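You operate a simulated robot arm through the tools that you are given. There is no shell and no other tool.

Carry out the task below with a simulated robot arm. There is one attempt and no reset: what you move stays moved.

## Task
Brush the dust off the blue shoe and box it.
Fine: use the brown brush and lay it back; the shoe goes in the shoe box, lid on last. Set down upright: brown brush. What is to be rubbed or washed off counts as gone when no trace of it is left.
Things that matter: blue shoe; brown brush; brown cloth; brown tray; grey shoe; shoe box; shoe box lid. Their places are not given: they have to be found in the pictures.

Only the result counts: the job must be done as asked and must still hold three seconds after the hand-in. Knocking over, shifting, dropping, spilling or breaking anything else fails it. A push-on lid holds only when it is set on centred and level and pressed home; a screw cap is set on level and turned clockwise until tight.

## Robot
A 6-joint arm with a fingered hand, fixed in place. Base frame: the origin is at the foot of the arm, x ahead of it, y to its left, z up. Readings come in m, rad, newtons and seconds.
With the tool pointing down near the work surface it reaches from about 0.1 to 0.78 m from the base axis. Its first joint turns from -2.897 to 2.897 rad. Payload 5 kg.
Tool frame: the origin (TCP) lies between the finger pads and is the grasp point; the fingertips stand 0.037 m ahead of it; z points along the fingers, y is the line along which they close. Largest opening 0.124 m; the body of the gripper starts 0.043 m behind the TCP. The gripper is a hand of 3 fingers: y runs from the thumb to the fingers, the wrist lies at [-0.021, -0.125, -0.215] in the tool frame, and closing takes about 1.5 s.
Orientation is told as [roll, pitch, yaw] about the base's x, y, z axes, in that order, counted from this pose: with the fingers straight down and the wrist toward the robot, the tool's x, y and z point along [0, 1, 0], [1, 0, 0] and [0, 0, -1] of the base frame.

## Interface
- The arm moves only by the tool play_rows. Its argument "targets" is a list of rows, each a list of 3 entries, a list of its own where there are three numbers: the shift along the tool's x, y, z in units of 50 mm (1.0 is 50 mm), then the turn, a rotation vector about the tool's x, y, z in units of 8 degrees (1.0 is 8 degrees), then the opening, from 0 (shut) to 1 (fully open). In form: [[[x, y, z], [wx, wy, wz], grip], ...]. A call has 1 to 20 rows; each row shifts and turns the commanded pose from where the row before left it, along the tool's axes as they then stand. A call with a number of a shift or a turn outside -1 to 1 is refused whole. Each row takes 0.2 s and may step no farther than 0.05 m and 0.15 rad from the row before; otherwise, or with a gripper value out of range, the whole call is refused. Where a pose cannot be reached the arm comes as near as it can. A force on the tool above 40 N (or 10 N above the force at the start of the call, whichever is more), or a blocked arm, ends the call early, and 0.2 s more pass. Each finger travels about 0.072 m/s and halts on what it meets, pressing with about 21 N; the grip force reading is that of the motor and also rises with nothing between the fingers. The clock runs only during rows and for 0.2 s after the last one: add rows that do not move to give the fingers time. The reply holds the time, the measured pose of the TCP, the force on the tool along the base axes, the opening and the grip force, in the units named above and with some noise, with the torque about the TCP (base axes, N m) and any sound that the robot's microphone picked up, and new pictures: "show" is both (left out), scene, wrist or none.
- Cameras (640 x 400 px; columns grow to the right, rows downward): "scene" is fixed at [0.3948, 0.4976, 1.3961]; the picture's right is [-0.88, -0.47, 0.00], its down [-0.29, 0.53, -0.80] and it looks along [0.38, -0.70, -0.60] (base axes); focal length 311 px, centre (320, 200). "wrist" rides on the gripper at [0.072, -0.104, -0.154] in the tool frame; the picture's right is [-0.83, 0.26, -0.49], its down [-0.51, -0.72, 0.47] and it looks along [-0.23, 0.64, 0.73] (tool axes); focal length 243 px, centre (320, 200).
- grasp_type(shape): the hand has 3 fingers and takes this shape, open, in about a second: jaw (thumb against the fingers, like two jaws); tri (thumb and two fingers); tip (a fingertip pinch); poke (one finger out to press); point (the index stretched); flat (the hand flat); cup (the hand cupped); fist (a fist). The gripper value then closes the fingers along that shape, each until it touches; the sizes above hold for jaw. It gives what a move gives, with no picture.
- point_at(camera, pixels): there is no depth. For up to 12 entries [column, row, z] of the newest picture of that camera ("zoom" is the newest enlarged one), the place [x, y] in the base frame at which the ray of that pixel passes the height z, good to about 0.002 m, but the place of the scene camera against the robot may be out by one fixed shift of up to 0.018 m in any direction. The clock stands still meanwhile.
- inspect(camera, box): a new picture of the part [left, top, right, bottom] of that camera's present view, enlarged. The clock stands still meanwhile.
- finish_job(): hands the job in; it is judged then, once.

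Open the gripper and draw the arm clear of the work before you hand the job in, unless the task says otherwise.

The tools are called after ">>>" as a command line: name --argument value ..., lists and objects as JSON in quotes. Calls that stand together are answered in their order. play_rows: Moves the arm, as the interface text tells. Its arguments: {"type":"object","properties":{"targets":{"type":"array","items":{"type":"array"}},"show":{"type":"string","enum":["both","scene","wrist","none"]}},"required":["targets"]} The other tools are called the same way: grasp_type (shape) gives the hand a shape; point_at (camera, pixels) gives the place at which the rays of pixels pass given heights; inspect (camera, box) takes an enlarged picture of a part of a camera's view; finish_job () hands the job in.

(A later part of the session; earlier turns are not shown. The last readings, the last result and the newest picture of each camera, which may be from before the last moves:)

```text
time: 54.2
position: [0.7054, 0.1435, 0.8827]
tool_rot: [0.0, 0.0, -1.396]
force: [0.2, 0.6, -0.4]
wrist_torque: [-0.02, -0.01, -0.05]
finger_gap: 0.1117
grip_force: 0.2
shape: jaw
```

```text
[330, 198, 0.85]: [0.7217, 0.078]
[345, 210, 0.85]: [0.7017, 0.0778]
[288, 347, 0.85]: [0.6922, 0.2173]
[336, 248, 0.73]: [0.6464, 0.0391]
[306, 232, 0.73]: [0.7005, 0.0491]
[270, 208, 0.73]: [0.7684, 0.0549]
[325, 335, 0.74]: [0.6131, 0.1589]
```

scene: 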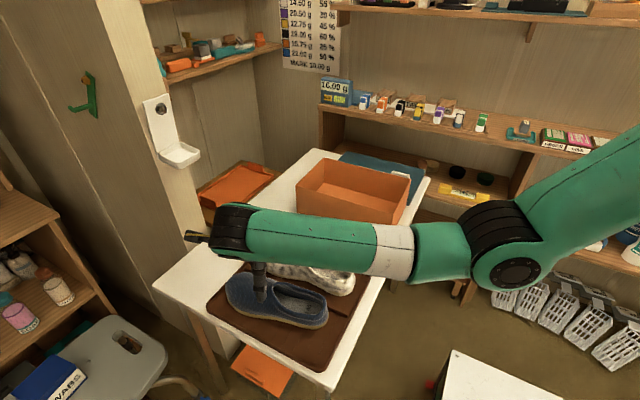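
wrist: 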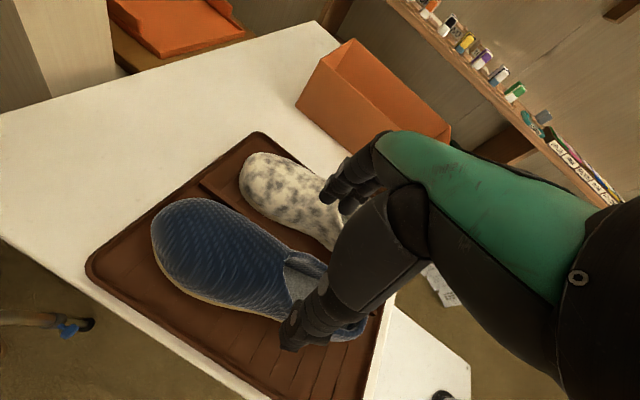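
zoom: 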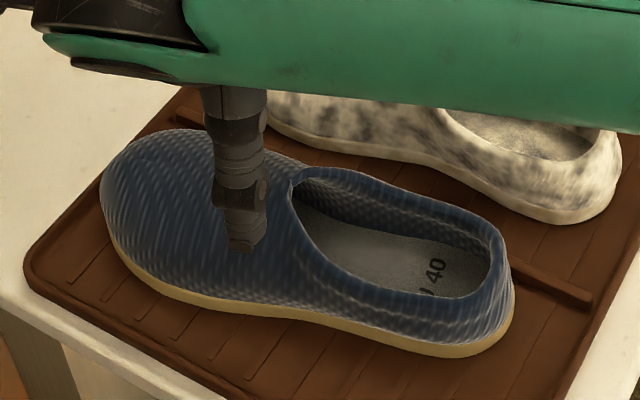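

Fingertips straddle the shoe (fingers at y≈0.078, thumb ≈0.21), clear of the grey shoe (edge ≈0.05). I descend toward z≈0.79.

>>> play_rows --targets '[[[0, 0, 0.6], [0, 0, 0], 0.9], [[0, 0, 0.6], [0, 0, 0], 0.9], [[0, 0, 0.5], [0, 0, 0], 0.9], [[0, 0, 0.2], [0, 0, 0], 0.9]]'

>>> inspect --camera "wrist" --box '[90, 120, 400, 370]'

>>> inspect --camera "scene" --box '[210, 240, 350, 340]'

```text
time: 55.2
position: [0.7048, 0.145, 0.7888]
tool_rot: [0.0, -0.001, -1.396]
force: [0.0, -0.7, -0.1]
wrist_torque: [0.02, 0.01, -0.01]
finger_gap: 0.112
grip_force: 0.0
shape: jaw
```

scene: 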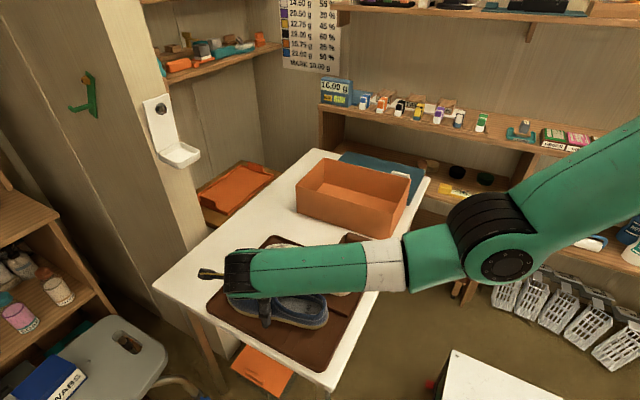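
wrist: 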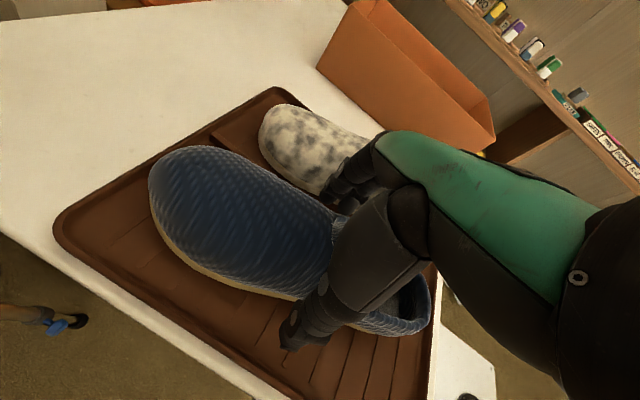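

```text
1.60 times, centred on (245, 245) of wrist
```

zoom: 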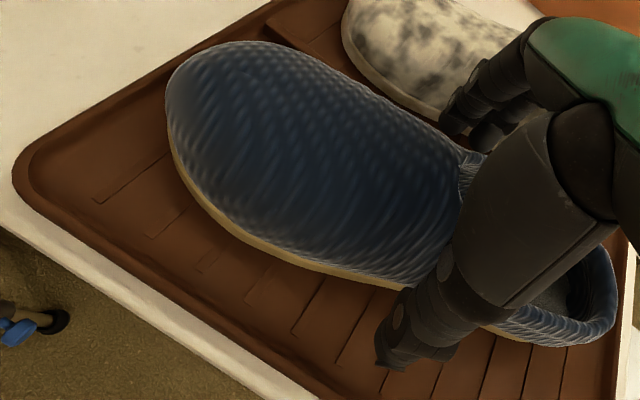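

```text
4.00 times, centred on (280, 290) of scene
```

zoom: 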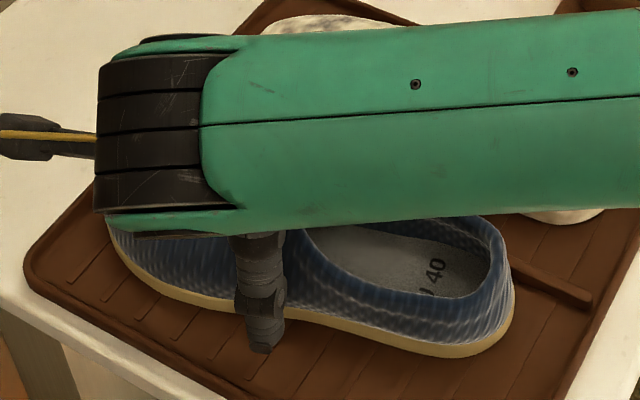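

Clear on both sides, no contact. I go down 9 mm more and close on the shoe.

>>> play_rows --targets '[[[0, 0, 0.18], [0, 0, 0], 0.9], [[0, 0, 0], [0, 0, 0], 0.75], [[0, 0, 0], [0, 0, 0], 0.65], [[0, 0, 0], [0, 0, 0], 0.5], [[0, 0, 0], [0, 0, 0], 0.3], [[0, 0, 0], [0, 0, 0], 0], [[0, 0, 0], [0, 0, 0], 0], [[0, 0, 0], [0, 0, 0], 0], [[0, 0, 0], [0, 0, 0], 0]]'

>>> inspect --camera "wrist" --box '[90, 120, 400, 370]'

>>> inspect --camera "scene" --box '[210, 240, 350, 340]'

```text
time: 57.2
position: [0.7038, 0.1449, 0.7793]
tool_rot: [0.001, 0.0, -1.396]
force: [0.5, 0.9, 0.2]
wrist_torque: [-0.02, -0.07, 0.03]
finger_gap: 0.0672
grip_force: 21.1
shape: jaw
```

scene: 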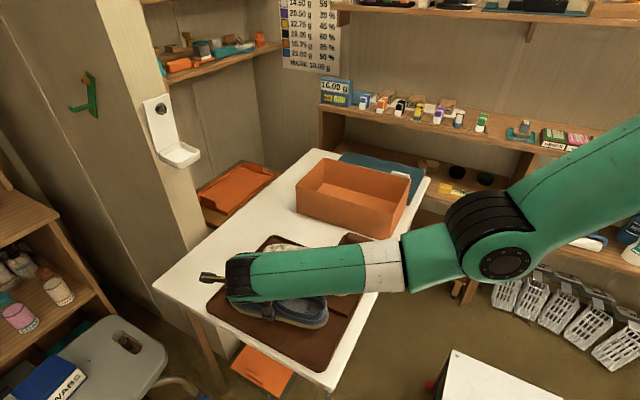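
wrist: 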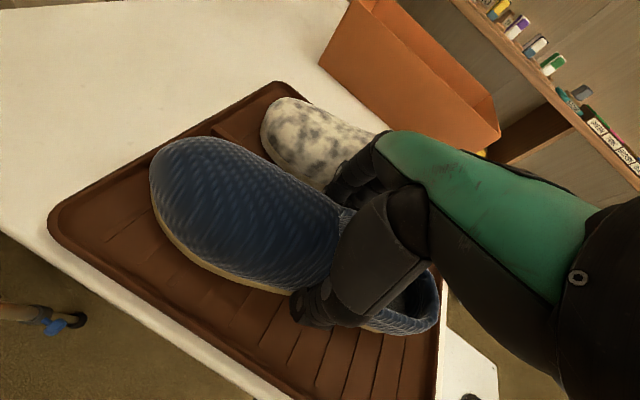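

```text
1.60 times, centred on (245, 245) of wrist
```

zoom: 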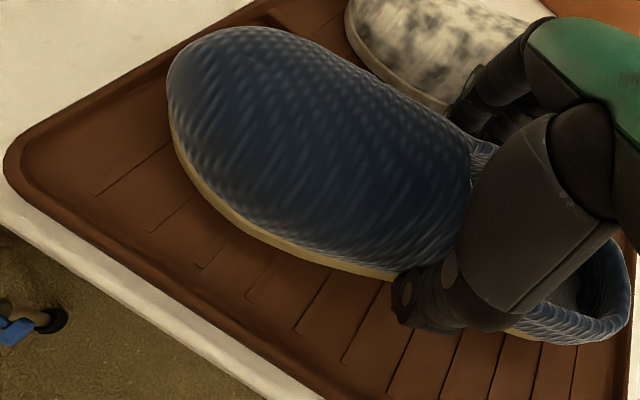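

```text
4.00 times, centred on (280, 290) of scene
```

zoom: 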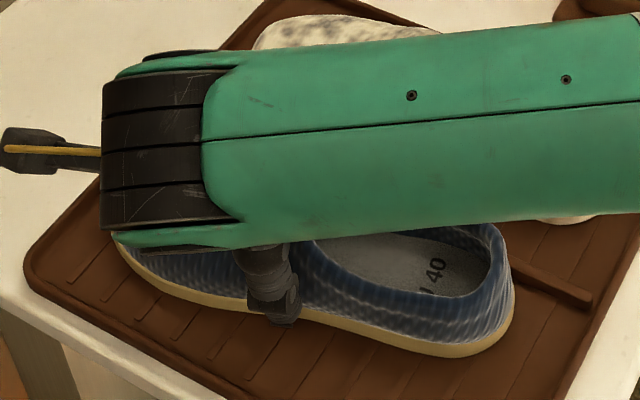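

Gripped at gap 0.067. I lift gently 25 mm and check that the shoe comes level and the tray stays.

>>> play_rows --targets '[[[0, 0, -0.2], [0, 0, 0], 0], [[0, 0, -0.3], [0, 0, 0], 0], [[0, 0, 0], [0, 0, 0], 0]]'

>>> inspect --camera "scene" --box '[190, 240, 370, 380]'

>>> inspect --camera "wrist" --box '[40, 80, 450, 370]'

```text
time: 58.0
position: [0.7035, 0.1447, 0.8046]
tool_rot: [0.001, 0.001, -1.396]
force: [0.4, -1.1, -0.4]
wrist_torque: [-0.02, 0.05, 0.03]
finger_gap: 0.0669
grip_force: 21.1
shape: jaw
```

scene: 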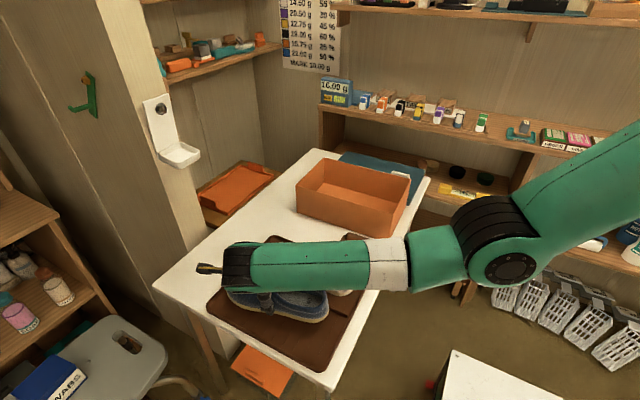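
wrist: 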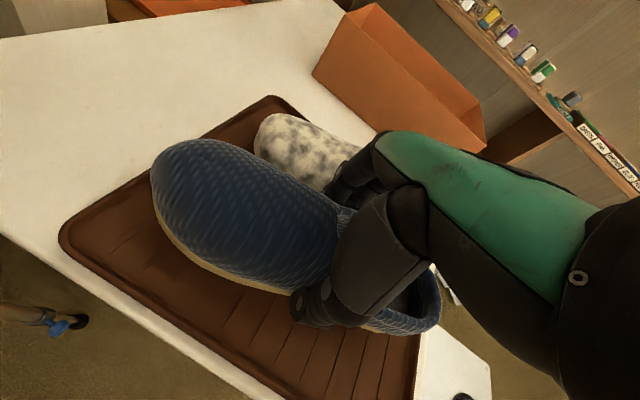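

```text
2.86 times, centred on (280, 310) of scene
```

zoom: 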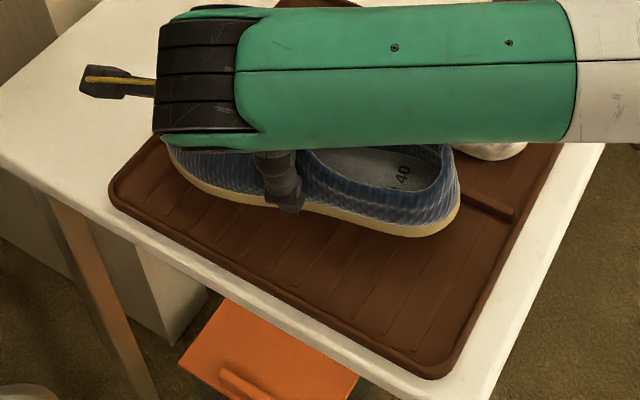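

```text
1.38 times, centred on (245, 225) of wrist
```

zoom: 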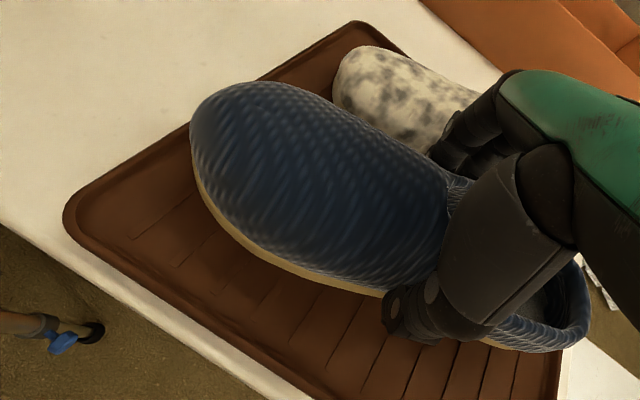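

The shoe is lifted level and the tray stayed. I raise it above the box height, straighten to yaw −90°, and carry it over the box.

>>> play_rows --targets '[[[0, 0, -0.65], [0, 0, 0], 0], [[0, 0, -0.65], [0, 0, 0], 0], [[0, 0, -0.65], [0, 0, 0], 0], [[0, 0, -0.65], [0, 0, 0], 0], [[0, 0, 0], [0, 0, 0.625], 0], [[0, 0, 0], [0, 0, 0.625], 0], [[-0.025, 0.8, 0], [0, 0, 0], 0], [[-0.025, 0.8, 0], [0, 0, 0], 0], [[-0.025, 0.8, 0], [0, 0, 0], 0], [[-0.025, 0.8, 0], [0, 0, 0], 0], [[-0.025, 0.8, 0], [0, 0, 0], 0], [[-0.025, 0.8, 0], [0, 0, 0], 0], [[-0.025, 0.8, 0], [0, 0, 0], 0], [[-0.025, 0.8, 0], [0, 0, 0], 0], [[-0.025, 0.8, 0], [0, 0, 0], 0], [[-0.025, 0.8, 0], [0, 0, 0], 0], [[-0.02, 0.8, 0], [0, 0, 0], 0], [[0, 0.4, 0], [0, 0, 0], 0], [[0, 0, 0], [0, 0, 0], 0]]'

>>> inspect --camera "scene" --box '[280, 110, 440, 250]'

>>> inspect --camera "wrist" --box '[40, 80, 450, 370]'

```text
time: 62.0
position: [0.6928, -0.3148, 0.9347]
tool_rot: [0.0, -0.001, -1.57]
force: [-0.6, 1.1, -2.5]
wrist_torque: [0.02, 0.02, 0.0]
finger_gap: 0.067
grip_force: 21.2
shape: jaw
```

scene: 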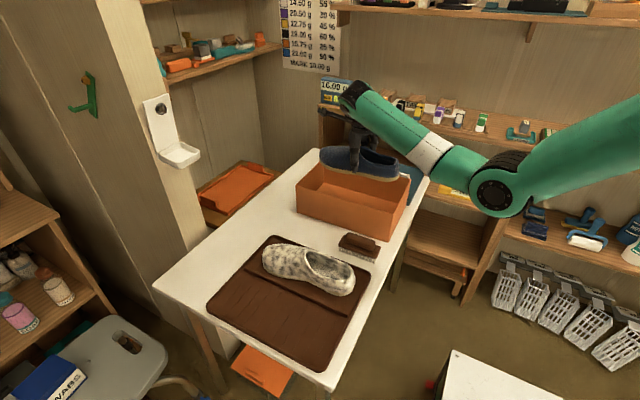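
wrist: 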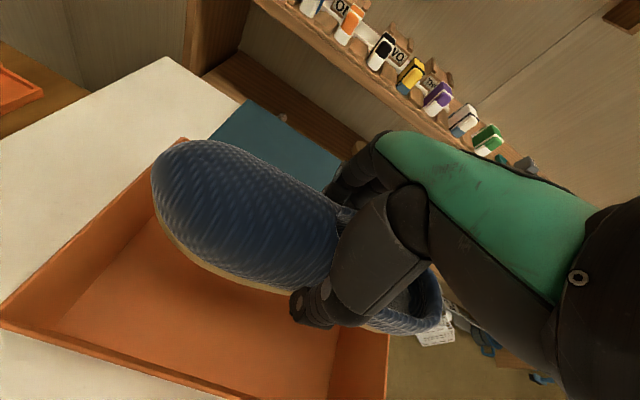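

```text
2.86 times, centred on (360, 180) of scene
```

zoom: 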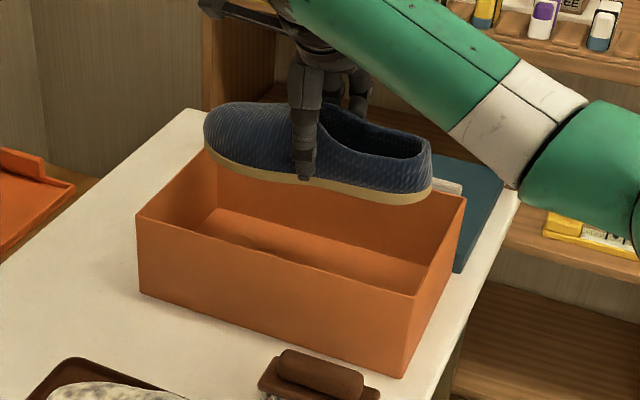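

```text
1.38 times, centred on (245, 225) of wrist
```

zoom: 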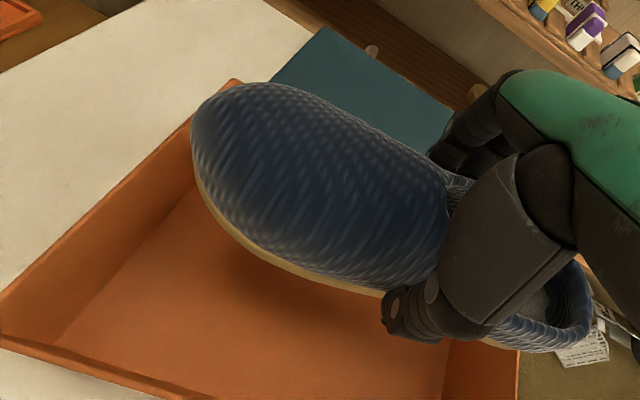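

The shoe hangs over the box. I check the toe, sole edges and the box rim coordinates before lowering.

>>> point_at --camera "zoom" --pixels '[[192, 150, 0.895], [235, 83, 0.83], [3, 325, 0.83], [240, 258, 0.877], [380, 297, 0.877], [300, 88, 0.92], [587, 330, 0.9], [518, 352, 0.83], [0, 345, 0.83]]'

>>> point_at --camera "scene" --pixels '[[296, 193, 0.83], [391, 215, 0.83], [410, 180, 0.83], [322, 163, 0.83]]'

```text
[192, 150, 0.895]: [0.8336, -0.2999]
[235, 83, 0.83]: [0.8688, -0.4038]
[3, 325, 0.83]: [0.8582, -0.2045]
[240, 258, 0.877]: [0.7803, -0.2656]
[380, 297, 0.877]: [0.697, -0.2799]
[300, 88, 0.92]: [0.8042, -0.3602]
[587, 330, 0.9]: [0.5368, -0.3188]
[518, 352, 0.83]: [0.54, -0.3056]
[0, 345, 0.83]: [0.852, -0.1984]
```

```text
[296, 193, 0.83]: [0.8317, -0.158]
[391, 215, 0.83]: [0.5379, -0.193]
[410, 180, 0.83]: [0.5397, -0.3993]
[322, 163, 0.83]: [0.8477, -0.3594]
```

Shoe spans x 0.578–0.834, y about −0.36…−0.266: centred within the box (inside x 0.545–0.862, y −0.40…−0.203). I lower it in.

>>> play_rows --targets '[[[0, 0, 0.6], [0, 0, 0], 0], [[0, 0, 0.6], [0, 0, 0], 0], [[0, 0, 0.6], [0, 0, 0], 0], [[0, 0, 0.6], [0, 0, 0], 0], [[0, 0, 0.3], [0, 0, 0], 0]]'

>>> inspect --camera "scene" --box '[280, 130, 440, 250]'

```text
time: 63.2
position: [0.692, -0.3151, 0.7991]
tool_rot: [0.0, 0.0, -1.572]
force: [0.3, 0.0, -1.3]
wrist_torque: [0.05, 0.02, -0.01]
finger_gap: 0.0669
grip_force: 20.9
shape: jaw
```

scene: 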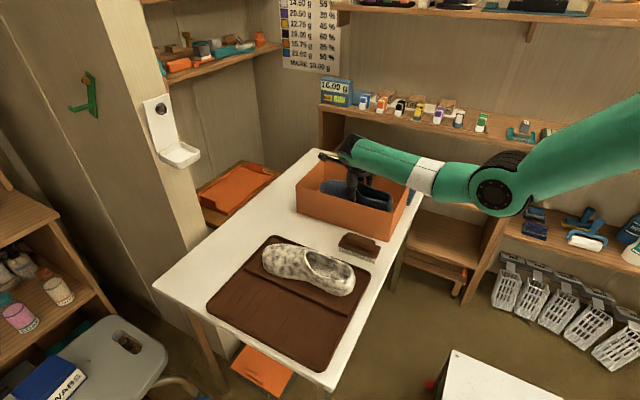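
wrist: 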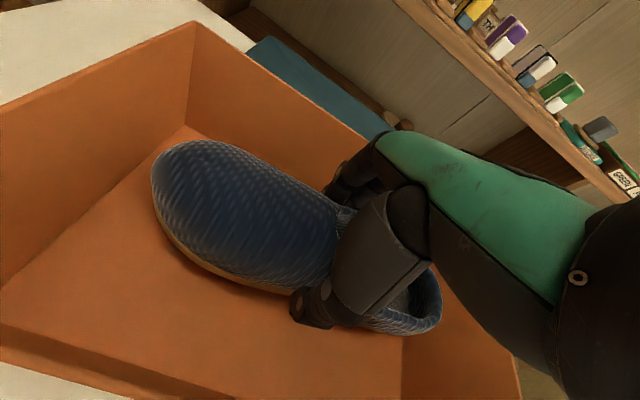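

```text
3.33 times, centred on (360, 190) of scene
```

zoom: 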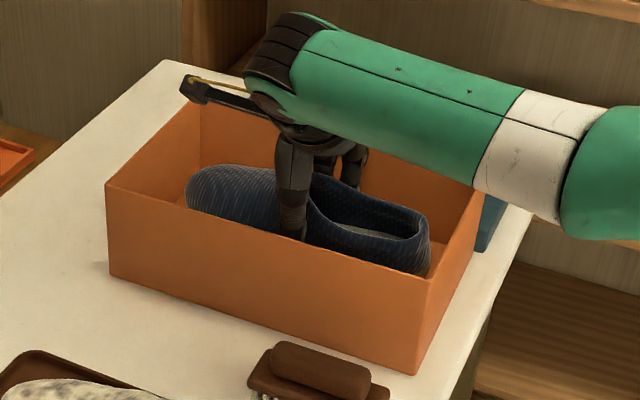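

The shoe is inside with good clearance. I lower in small steps until it touches the floor.

>>> play_rows --targets '[[[0, 0, 0.15], [0, 0, 0], 0], [[0, 0, 0.1], [0, 0, 0], 0], [[0, 0, 0.05], [0, 0, 0], 0], [[0, 0, 0], [0, 0, 0], 0]]' --show "none"

```text
time: 64.2
position: [0.6916, -0.3148, 0.785]
tool_rot: [-0.001, 0.001, -1.571]
force: [-0.4, 0.2, -1.7]
wrist_torque: [0.0, 0.0, 0.01]
finger_gap: 0.0667
grip_force: 21.1
shape: jaw
```

No contact yet at z=0.785; continuing in 3 mm steps.

>>> play_rows --targets '[[[0, 0, 0.06], [0, 0, 0], 0], [[0, 0, 0.06], [0, 0, 0], 0], [[0, 0, 0], [0, 0, 0], 0]]' --show "none"

```text
time: 65.0
position: [0.6913, -0.3162, 0.7797]
tool_rot: [0.002, 0.0, -1.572]
force: [-1.5, 1.4, 4.1]
wrist_torque: [-0.13, -0.03, -0.05]
finger_gap: 0.0668
grip_force: 21.8
shape: jaw
```

The sole touches the box floor (≈6 N). I open the hand moderately and lift straight out.

>>> play_rows --targets '[[[0, 0, 0.01], [0, 0, 0], 0.4], [[0, 0, 0], [0, 0, 0], 0.6], [[0, 0, 0], [0, 0, 0], 0.75], [[0, 0, 0], [0, 0, 0], 0.8], [[0, 0, 0], [0, 0, 0], 0.8], [[0, 0, 0], [0, 0, 0], 0.8], [[0, 0, -0.3], [0, 0, 0], 0.8], [[0, 0, -0.6], [0, 0, 0], 0.8], [[0, 0, -0.8], [0, 0, 0], 0.8], [[0, 0, -0.8], [0, 0, 0], 0.8], [[0, 0, -0.5], [0, 0, 0], 0.8]]'

>>> inspect --camera "scene" --box '[280, 130, 440, 250]'

>>> inspect --camera "wrist" --box '[40, 80, 450, 370]'

```text
time: 67.4
position: [0.6896, -0.3133, 0.9297]
tool_rot: [0.0, 0.0, -1.57]
force: [-0.2, 0.2, -0.8]
wrist_torque: [-0.01, -0.01, 0.0]
finger_gap: 0.0989
grip_force: 0.0
shape: jaw
```

scene: 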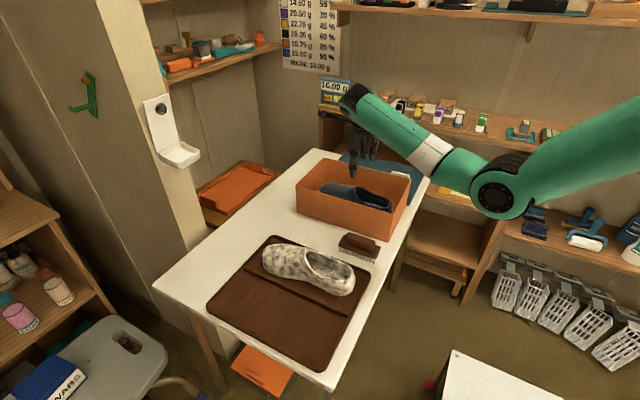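
wrist: 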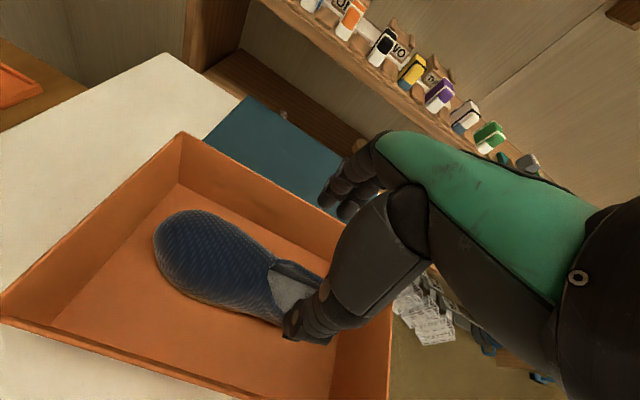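

```text
3.33 times, centred on (360, 190) of scene
```

zoom: 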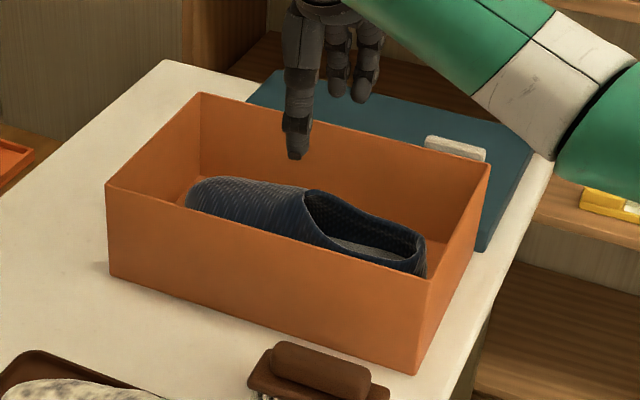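

```text
1.38 times, centred on (245, 225) of wrist
```

zoom: 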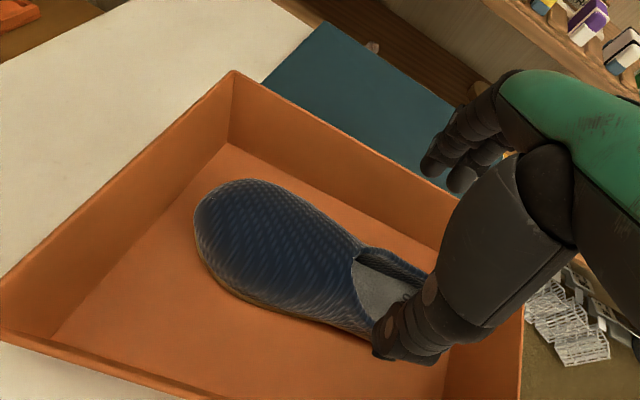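

The shoe rests in the box. Now the lid: I move back and turn the hand to look at the blue lid with its white grip beyond the box.

>>> play_rows --targets '[[[-0.8, -0.53, -0.1], [0, 0, 0], 1], [[-0.8, -0.53, -0.1], [0, 0, 0], 1], [[-0.8, -0.53, -0.1], [0, 0, 0], 1], [[-0.8, -0.53, -0.1], [0, 0, 0], 1], [[-0.8, -0.53, -0.1], [0, 0, 0], 1], [[-0.8, -0.53, -0.1], [0, 0, 0], 1], [[0, 0, 0], [0, 0, -1], 1], [[0, 0, 0], [0, 0, -1], 1], [[0, 0, 0], [0, 0, -1], 1], [[0, 0, 0], [0, 0, -1], 1], [[0, 0, 0], [0, 0, -1], 1]]'

```text
time: 69.8
position: [0.4518, -0.1561, 0.9581]
tool_rot: [0.001, 0.001, -0.872]
force: [0.5, 0.4, -0.8]
wrist_torque: [-0.01, -0.02, -0.02]
finger_gap: 0.1238
grip_force: 0.1
shape: jaw
```

scene: 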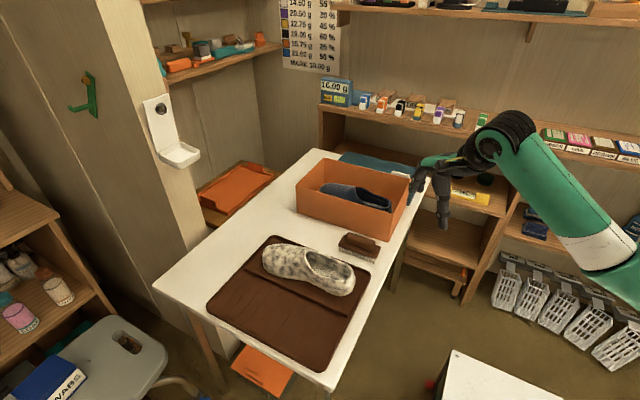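
wrist: 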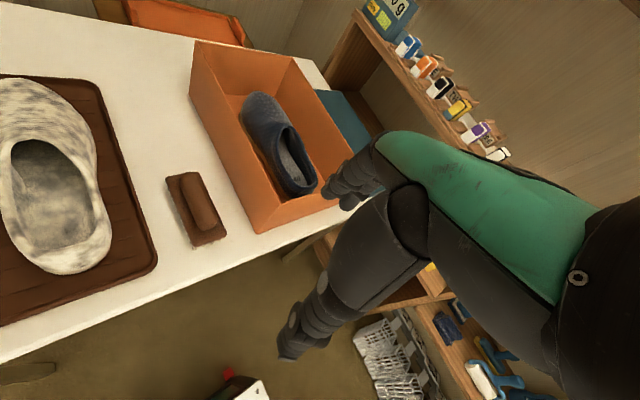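

The hand still hides the lid's near part; I turn further (yaw ≈ −98°) so the lid comes into the left of the picture.

>>> play_rows --targets '[[[0, 0, 0], [0, 0, 1], 1], [[0, 0, 0], [0, 0, 1], 1], [[0, 0, 0], [0, 0, 1], 1], [[0, 0, 0], [0, 0, 1], 1], [[0, 0, 0], [0, 0, 1], 1], [[0, 0, 0], [0, 0, 1], 1]]' --show "wrist"

```text
time: 71.2
position: [0.4503, -0.1692, 0.9413]
tool_rot: [0.003, 0.0, -1.71]
force: [-0.7, 0.0, 0.6]
wrist_torque: [-0.05, -0.07, 0.02]
finger_gap: 0.1237
grip_force: 0.0
shape: jaw
out of reach, approached as far as the arm can: row 6
```

wrist: 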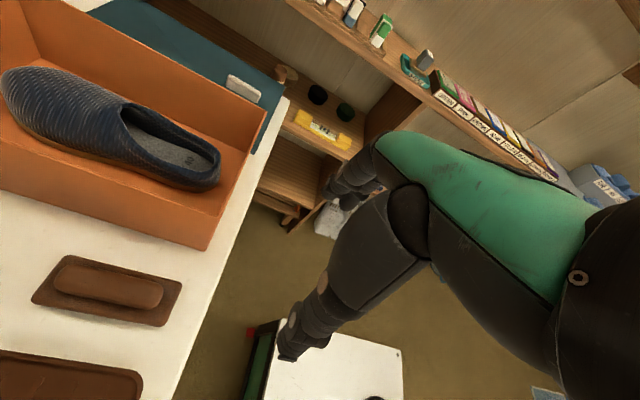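

The lid with its white grip is visible at (242,87). I zoom in.

>>> inspect --camera "wrist" --box '[90, 0, 350, 170]'

>>> inspect --camera "scene" --box '[320, 130, 450, 230]'

```text
2.35 times, centred on (220, 85) of wrist
```

zoom: 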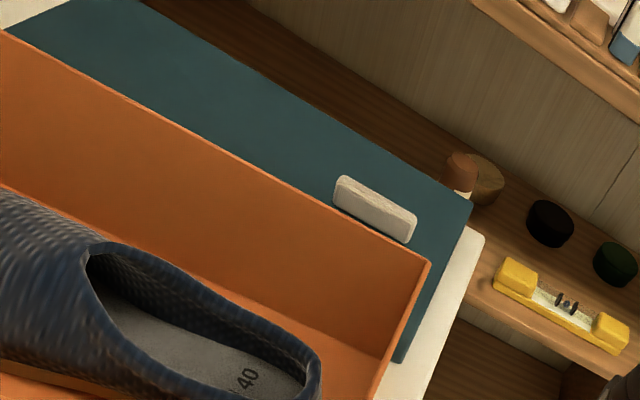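

```text
4.00 times, centred on (385, 180) of scene
```

zoom: 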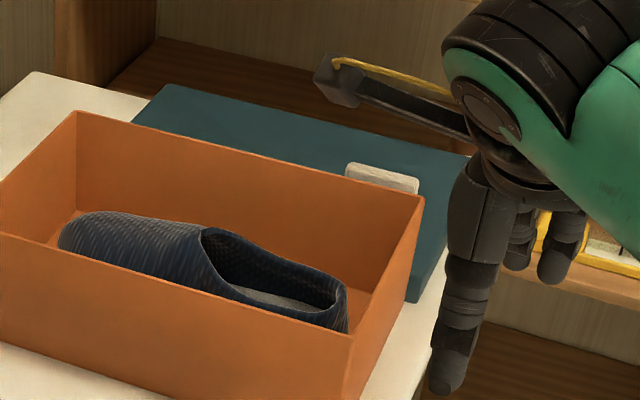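

The grip sits near the lid's near end. I triangulate the lid corner and grip with both cameras at several heights.

>>> point_at --camera "wrist" --pixels '[[284.7, 87.1, 0.73], [284.7, 87.1, 0.75], [284.7, 87.1, 0.77], [228.5, 74.8, 0.78], [260.8, 90.5, 0.78], [257.4, 103.3, 0.75], [225.5, 84.2, 0.75], [255, 153, 0.72], [115.7, 0, 0.75], [290, 98, 0.71], [228.5, 74.8, 0.76], [260.8, 90.5, 0.76]]'

>>> point_at --camera "scene" --pixels '[[424.5, 171.2, 0.73], [424.5, 171.2, 0.75], [424.5, 171.2, 0.77], [391.7, 171, 0.77], [409.5, 175, 0.77], [391.7, 171, 0.79], [409.5, 175, 0.79], [346, 151, 0.75], [409.3, 205.4, 0.72]]'

```text
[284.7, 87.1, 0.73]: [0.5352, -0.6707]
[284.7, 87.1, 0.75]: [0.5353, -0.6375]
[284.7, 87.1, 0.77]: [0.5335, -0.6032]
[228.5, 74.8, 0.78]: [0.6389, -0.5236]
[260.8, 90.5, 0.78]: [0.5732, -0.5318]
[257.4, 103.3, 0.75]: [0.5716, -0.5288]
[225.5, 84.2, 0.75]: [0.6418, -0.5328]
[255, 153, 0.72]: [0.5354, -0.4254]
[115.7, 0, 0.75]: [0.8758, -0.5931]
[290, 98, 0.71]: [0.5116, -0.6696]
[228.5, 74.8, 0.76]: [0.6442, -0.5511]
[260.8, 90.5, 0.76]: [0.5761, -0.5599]
```

```text
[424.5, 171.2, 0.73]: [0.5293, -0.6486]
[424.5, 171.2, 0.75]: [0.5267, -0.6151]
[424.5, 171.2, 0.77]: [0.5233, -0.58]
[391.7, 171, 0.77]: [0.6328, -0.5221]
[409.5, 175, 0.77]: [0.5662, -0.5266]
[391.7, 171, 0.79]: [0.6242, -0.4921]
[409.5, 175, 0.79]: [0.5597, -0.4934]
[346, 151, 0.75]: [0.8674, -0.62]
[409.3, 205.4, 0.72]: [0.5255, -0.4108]
```

Lid: x 0.535–0.876, y −0.425…−0.637, top z≈0.75; its grip spans x 0.572–0.642 near y≈−0.535. I move above the grip at yaw −90°, staying high, and look.

>>> play_rows --targets '[[[0, 0, 0], [0, 0, -0.98], 0.6], [[0.4, 0.9, 0], [0, 0, 0], 0.6], [[0.4, 0.9, 0], [0, 0, 0], 0.6], [[0.4, 0.9, 0], [0, 0, 0], 0.6], [[0.4, 0.9, 0], [0, 0, 0], 0.6], [[0.4, 0.9, 0], [0, 0, 0], 0.5], [[0.4, 0.9, 0], [0, 0, 0], 0.5]]'

>>> inspect --camera "scene" --box '[310, 90, 470, 230]'

>>> inspect --camera "wrist" --box '[150, 130, 400, 350]'

```text
time: 72.8
position: [0.5719, -0.4383, 0.9419]
tool_rot: [0.0, 0.0, -1.573]
force: [-0.2, 0.3, 0.3]
wrist_torque: [-0.03, -0.03, 0.03]
finger_gap: 0.0622
grip_force: 0.0
shape: jaw
```

scene: 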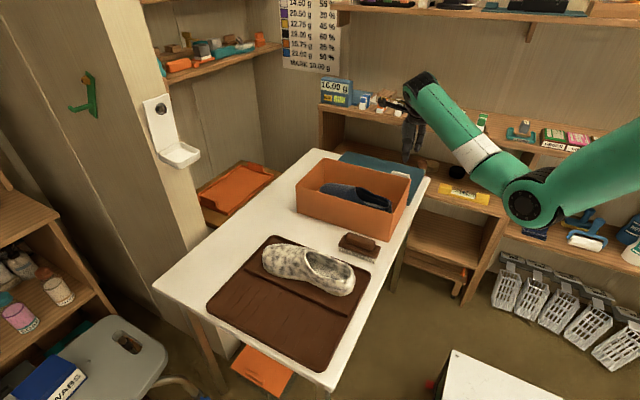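
wrist: 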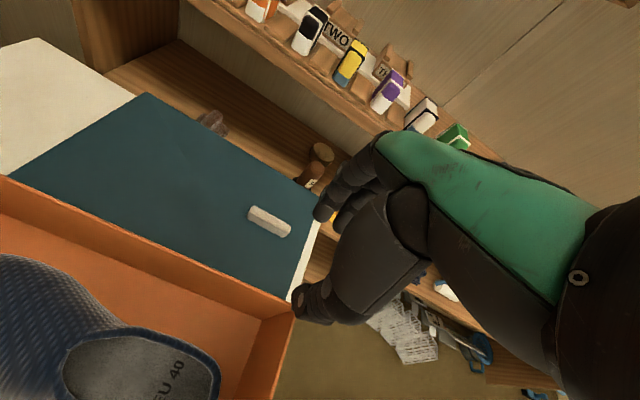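

```text
2.86 times, centred on (390, 160) of scene
```

zoom: 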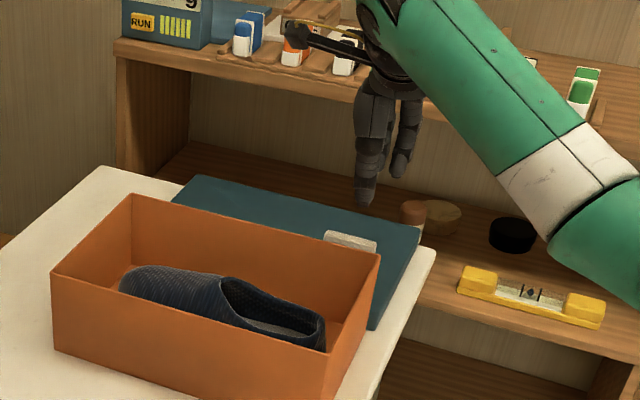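

```text
1.82 times, centred on (275, 240) of wrist
```

zoom: 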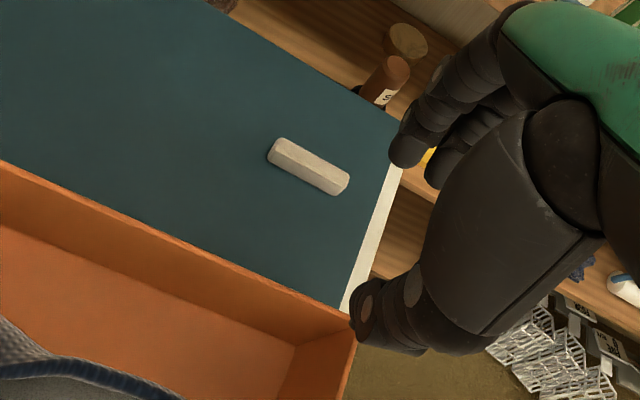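

I measure the grip and lid edges from this clear view.

>>> point_at --camera "zoom" --pixels '[[285, 138, 0.775], [350, 176, 0.775], [268, 162, 0.75], [335, 196, 0.75], [402, 122, 0.75], [340, 312, 0.71], [388, 165, 0.75], [388, 165, 0.71], [360, 135, 0.75], [150, 40, 0.75]]'

>>> point_at --camera "wrist" --pixels '[[138, 93, 0.75], [320, 192, 0.75], [10, 178, 0.75], [293, 305, 0.83], [262, 317, 0.83], [287, 300, 0.71]]'

>>> inspect --camera "wrist" --box '[220, 180, 340, 270]'

```text
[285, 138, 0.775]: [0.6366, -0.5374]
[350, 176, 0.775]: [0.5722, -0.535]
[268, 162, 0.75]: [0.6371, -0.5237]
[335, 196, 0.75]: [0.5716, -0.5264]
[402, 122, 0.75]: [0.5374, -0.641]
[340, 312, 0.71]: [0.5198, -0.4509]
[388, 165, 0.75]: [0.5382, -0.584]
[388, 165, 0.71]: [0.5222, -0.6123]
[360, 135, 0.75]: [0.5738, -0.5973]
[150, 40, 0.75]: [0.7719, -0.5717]
```

```text
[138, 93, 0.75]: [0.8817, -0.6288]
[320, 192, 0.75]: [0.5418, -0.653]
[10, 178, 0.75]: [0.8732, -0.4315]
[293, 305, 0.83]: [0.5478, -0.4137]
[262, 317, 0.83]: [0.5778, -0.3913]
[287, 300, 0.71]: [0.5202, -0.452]
```

```text
4.44 times, centred on (280, 225) of wrist
```

zoom: 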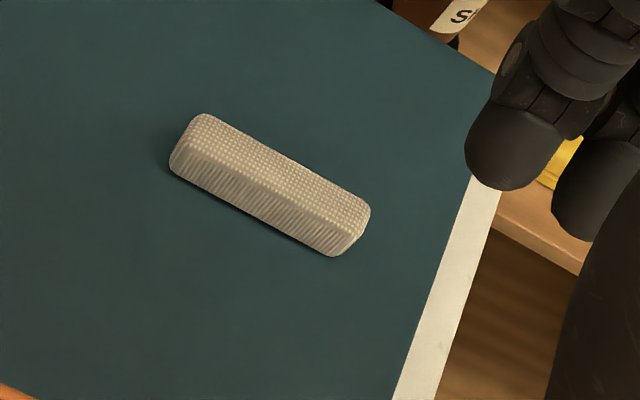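

Grip block ≈65×15×25 mm, centre (0.604,−0.532), top ≈0.775; lid centre ≈(0.709,−0.533). I move over it with the fingers half open and descend to z≈0.82, checking reach.

>>> play_rows --targets '[[[0.35, 0.94, 0], [0, 0, 0], 0.5], [[0.35, 0.94, 0], [0, 0, 0], 0.5], [[0, 0, 0.7], [0, 0, 0], 0.5], [[0, 0, 0.7], [0, 0, 0], 0.5], [[0, 0, 0.7], [0, 0, 0], 0.5], [[0, 0, 0.3], [0, 0, 0], 0.5]]'

>>> inspect --camera "wrist" --box '[190, 150, 400, 340]'

>>> inspect --camera "scene" --box '[350, 100, 450, 220]'

```text
refused: row 1 steps farther than a row can; nothing moved
```

```text
2.11 times, centred on (295, 245) of wrist
```

zoom: 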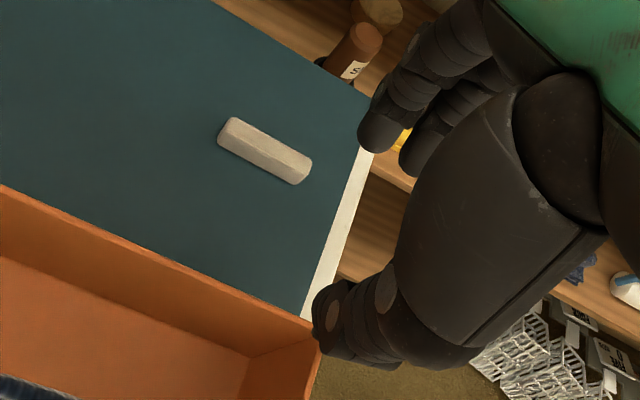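

```text
3.33 times, centred on (400, 160) of scene
```

zoom: 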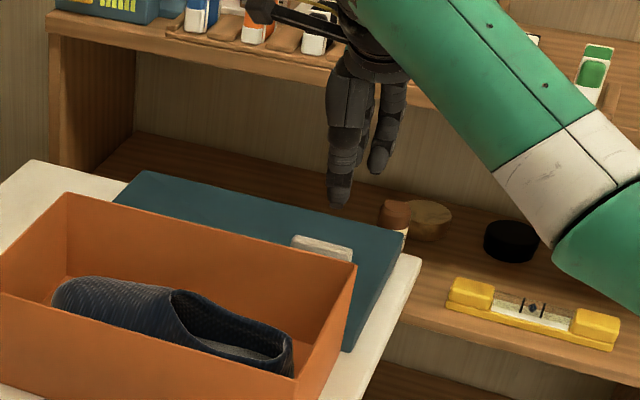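

The call was refused because the first step was slightly too long; I split it into smaller rows.

>>> play_rows --targets '[[[0.23, 0.62, 0], [0, 0, 0], 0.5], [[0.23, 0.63, 0], [0, 0, 0], 0.5], [[0.24, 0.63, 0], [0, 0, 0], 0.5], [[0, 0, 0.7], [0, 0, 0], 0.5], [[0, 0, 0.7], [0, 0, 0], 0.5], [[0, 0, 0.7], [0, 0, 0], 0.5], [[0, 0, 0.3], [0, 0, 0], 0.5]]'

>>> inspect --camera "wrist" --box '[190, 150, 400, 340]'

>>> inspect --camera "scene" --box '[350, 100, 450, 220]'

```text
time: 74.4
position: [0.6049, -0.5339, 0.8214]
tool_rot: [0.0, -0.001, -1.576]
force: [-0.1, -0.3, -1.2]
wrist_torque: [0.01, 0.03, 0.0]
finger_gap: 0.062
grip_force: 0.1
shape: jaw
```

scene: 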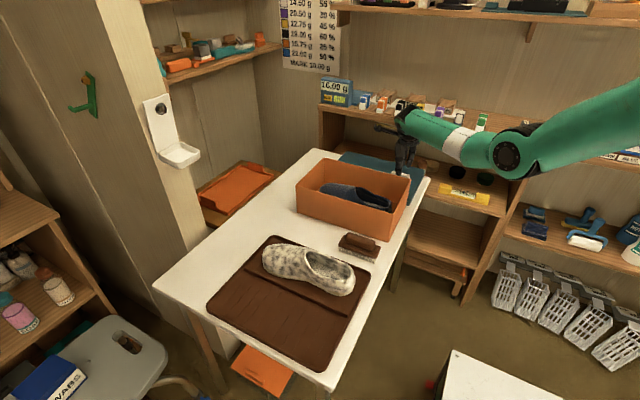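
wrist: 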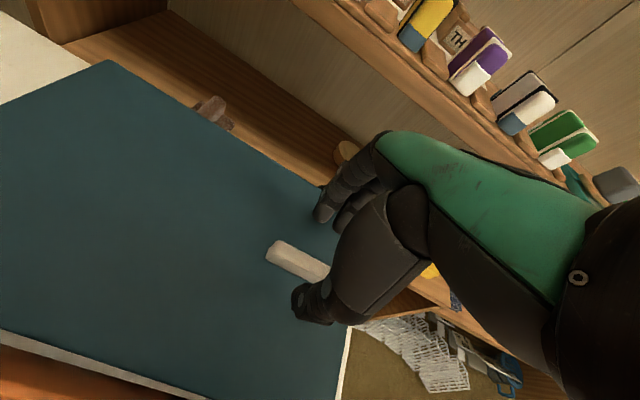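

```text
2.11 times, centred on (295, 245) of wrist
```

zoom: 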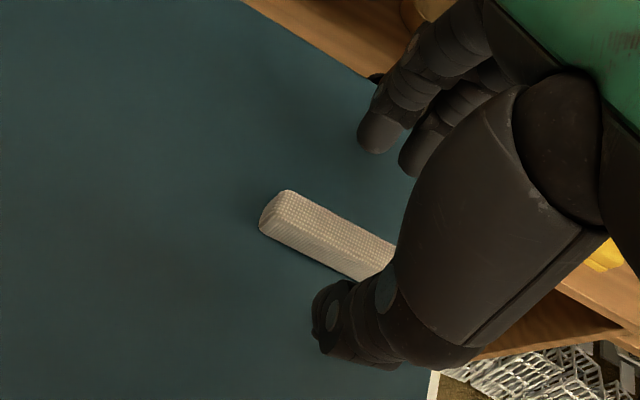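

```text
3.33 times, centred on (400, 160) of scene
```

zoom: 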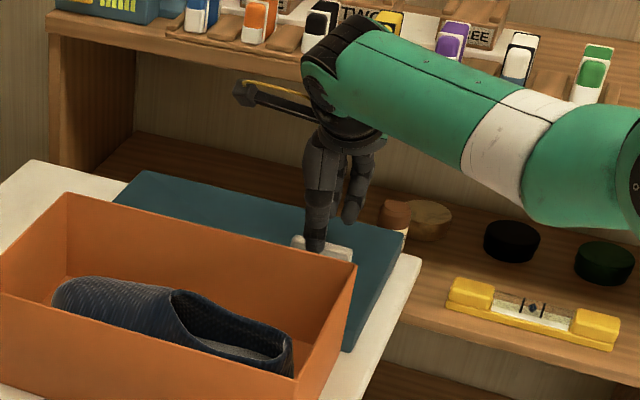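

Reach is fine. I verify the grip block's lateral centre from this close view.

>>> point_at --camera "wrist" --pixels '[[280, 240, 0.775], [267, 257, 0.75], [271, 247, 0.775], [316, 282, 0.75]]'

>>> inspect --camera "wrist" --box '[250, 220, 350, 310]'

```text
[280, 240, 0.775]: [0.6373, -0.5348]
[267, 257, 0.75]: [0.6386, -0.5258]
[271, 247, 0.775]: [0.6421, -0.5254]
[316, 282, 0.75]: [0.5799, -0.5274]
```

```text
4.44 times, centred on (300, 265) of wrist
```

zoom: 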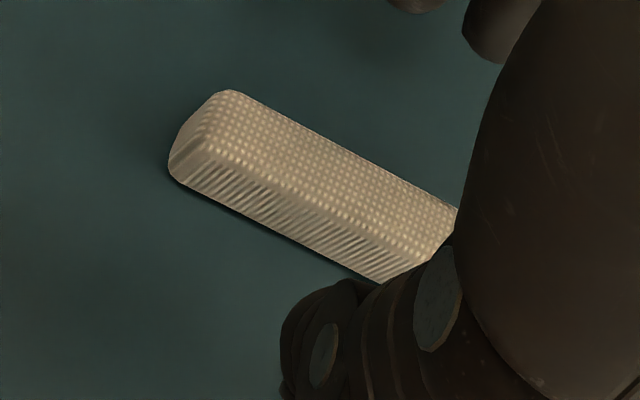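

Grip centre y≈−0.532, matching the TCP. I lower in steps until the fingertips nearly touch the lid top.

>>> play_rows --targets '[[[0, 0, 0.3], [0, 0, 0], 0.45], [[0, 0, 0.2], [0, 0, 0], 0.45], [[0, 0, 0.06], [0, 0, 0], 0.45], [[0, 0, 0], [0, 0, 0], 0.45]]' --show "none"

```text
time: 75.4
position: [0.6057, -0.5335, 0.7934]
tool_rot: [-0.001, -0.001, -1.574]
force: [0.3, -0.6, 0.2]
wrist_torque: [0.01, 0.01, 0.01]
finger_gap: 0.0566
grip_force: 0.0
shape: jaw
```

>>> inspect --camera "wrist" --box '[250, 170, 380, 330]'

>>> inspect --camera "scene" --box '[370, 140, 440, 200]'

```text
2.50 times, centred on (315, 250) of wrist
```

zoom: 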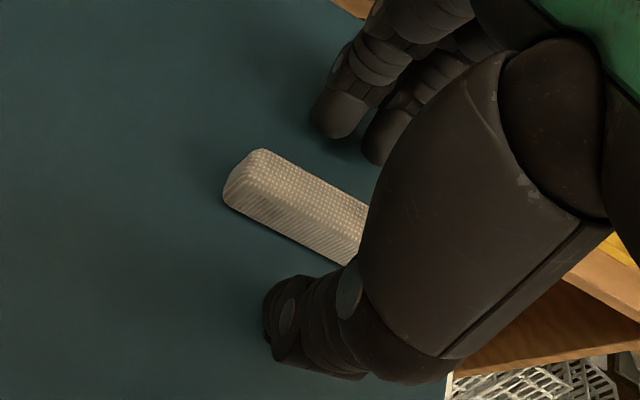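

```text
6.67 times, centred on (405, 170) of scene
```

zoom: 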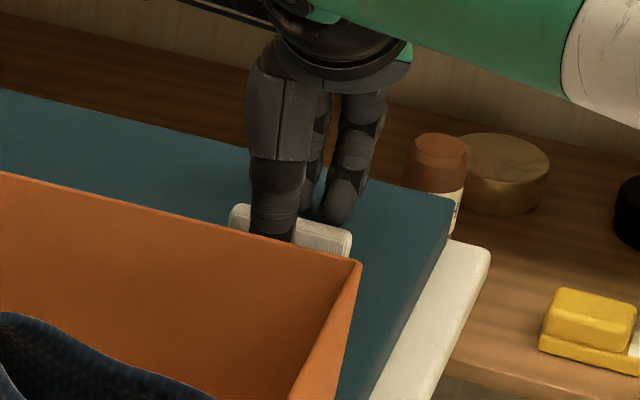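

Fingers straddle the grip, no contact yet. Another 3 mm down, then check.

>>> play_rows --targets '[[[0, 0, 0.04], [0, 0, 0], 0.45], [[0, 0, 0.02], [0, 0, 0], 0.45], [[0, 0, 0], [0, 0, 0], 0.45]]' --show "none"

```text
time: 76.2
position: [0.6044, -0.5328, 0.79]
tool_rot: [0.002, 0.0, -1.574]
force: [1.4, 0.1, 0.5]
wrist_torque: [-0.03, 0.0, 0.04]
finger_gap: 0.0563
grip_force: 0.0
shape: jaw
```

At z=0.790 without contact; I close on the grip block.

>>> play_rows --targets '[[[0, 0, 0], [0, 0, 0], 0.3], [[0, 0, 0], [0, 0, 0], 0.2], [[0, 0, 0], [0, 0, 0], 0.1], [[0, 0, 0], [0, 0, 0], 0], [[0, 0, 0], [0, 0, 0], 0], [[0, 0, 0], [0, 0, 0], 0], [[0, 0, 0], [0, 0, 0], 0]]' --show "none"

>>> inspect --camera "wrist" --box '[250, 170, 380, 330]'

>>> inspect --camera "scene" --box '[370, 140, 440, 200]'

```text
time: 77.8
position: [0.6045, -0.5322, 0.7902]
tool_rot: [0.0, 0.001, -1.574]
force: [-0.5, 0.5, 0.7]
wrist_torque: [-0.07, 0.04, 0.01]
finger_gap: 0.0112
grip_force: 21.4
shape: jaw
```

```text
2.50 times, centred on (315, 250) of wrist
```

zoom: 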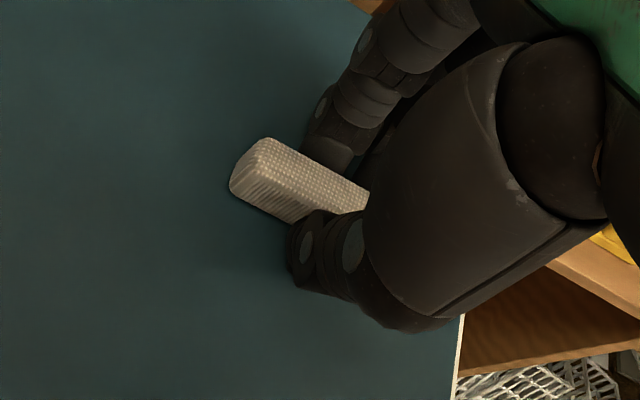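

```text
6.67 times, centred on (405, 170) of scene
```

zoom: 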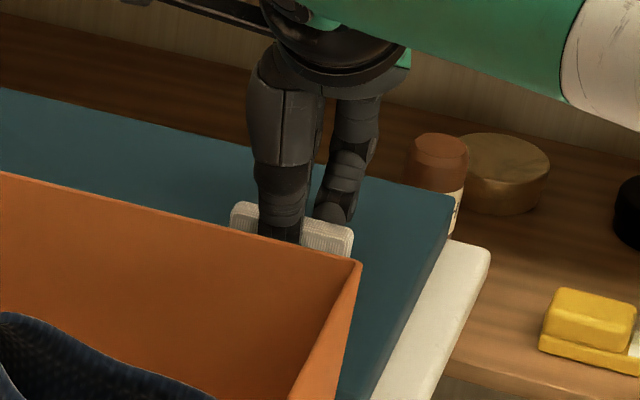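

Gripped (gap 0.011, 21 N). I lift 20 mm and check whether the lid stays level.

>>> play_rows --targets '[[[0, 0, -0.2], [0, 0, 0], 0], [[0, 0, -0.2], [0, 0, 0], 0], [[0, 0, 0], [0, 0, 0], 0]]'

>>> inspect --camera "scene" --box '[320, 130, 450, 230]'

>>> inspect --camera "wrist" --box '[0, 0, 420, 400]'

```text
time: 78.6
position: [0.6053, -0.5327, 0.8092]
tool_rot: [-0.001, 0.001, -1.575]
force: [0.2, 0.4, -1.2]
wrist_torque: [-0.03, 0.08, 0.01]
finger_gap: 0.0112
grip_force: 20.7
shape: jaw
```

scene: 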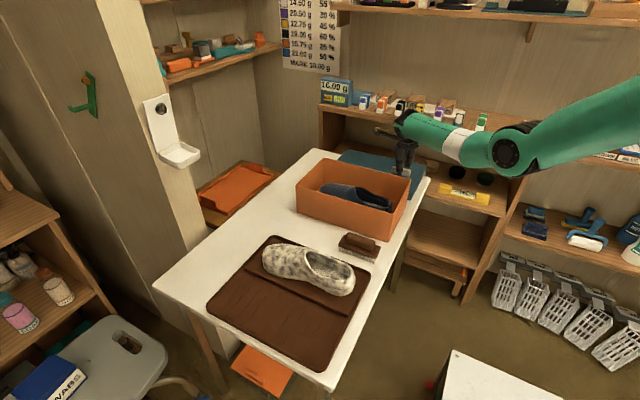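
wrist: 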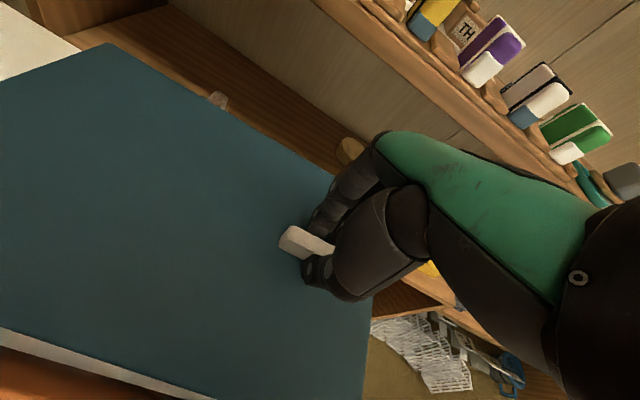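

```text
4.00 times, centred on (385, 180) of scene
```

zoom: 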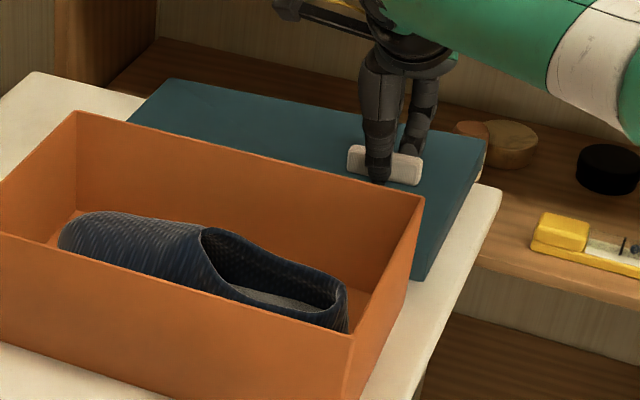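

```text
1.00 times, centred on (210, 200) of wrist (not enlarged: the box is as wide or as high as the picture)
```

zoom: 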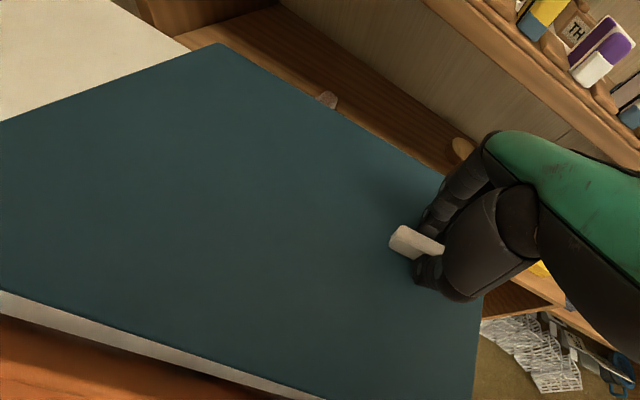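

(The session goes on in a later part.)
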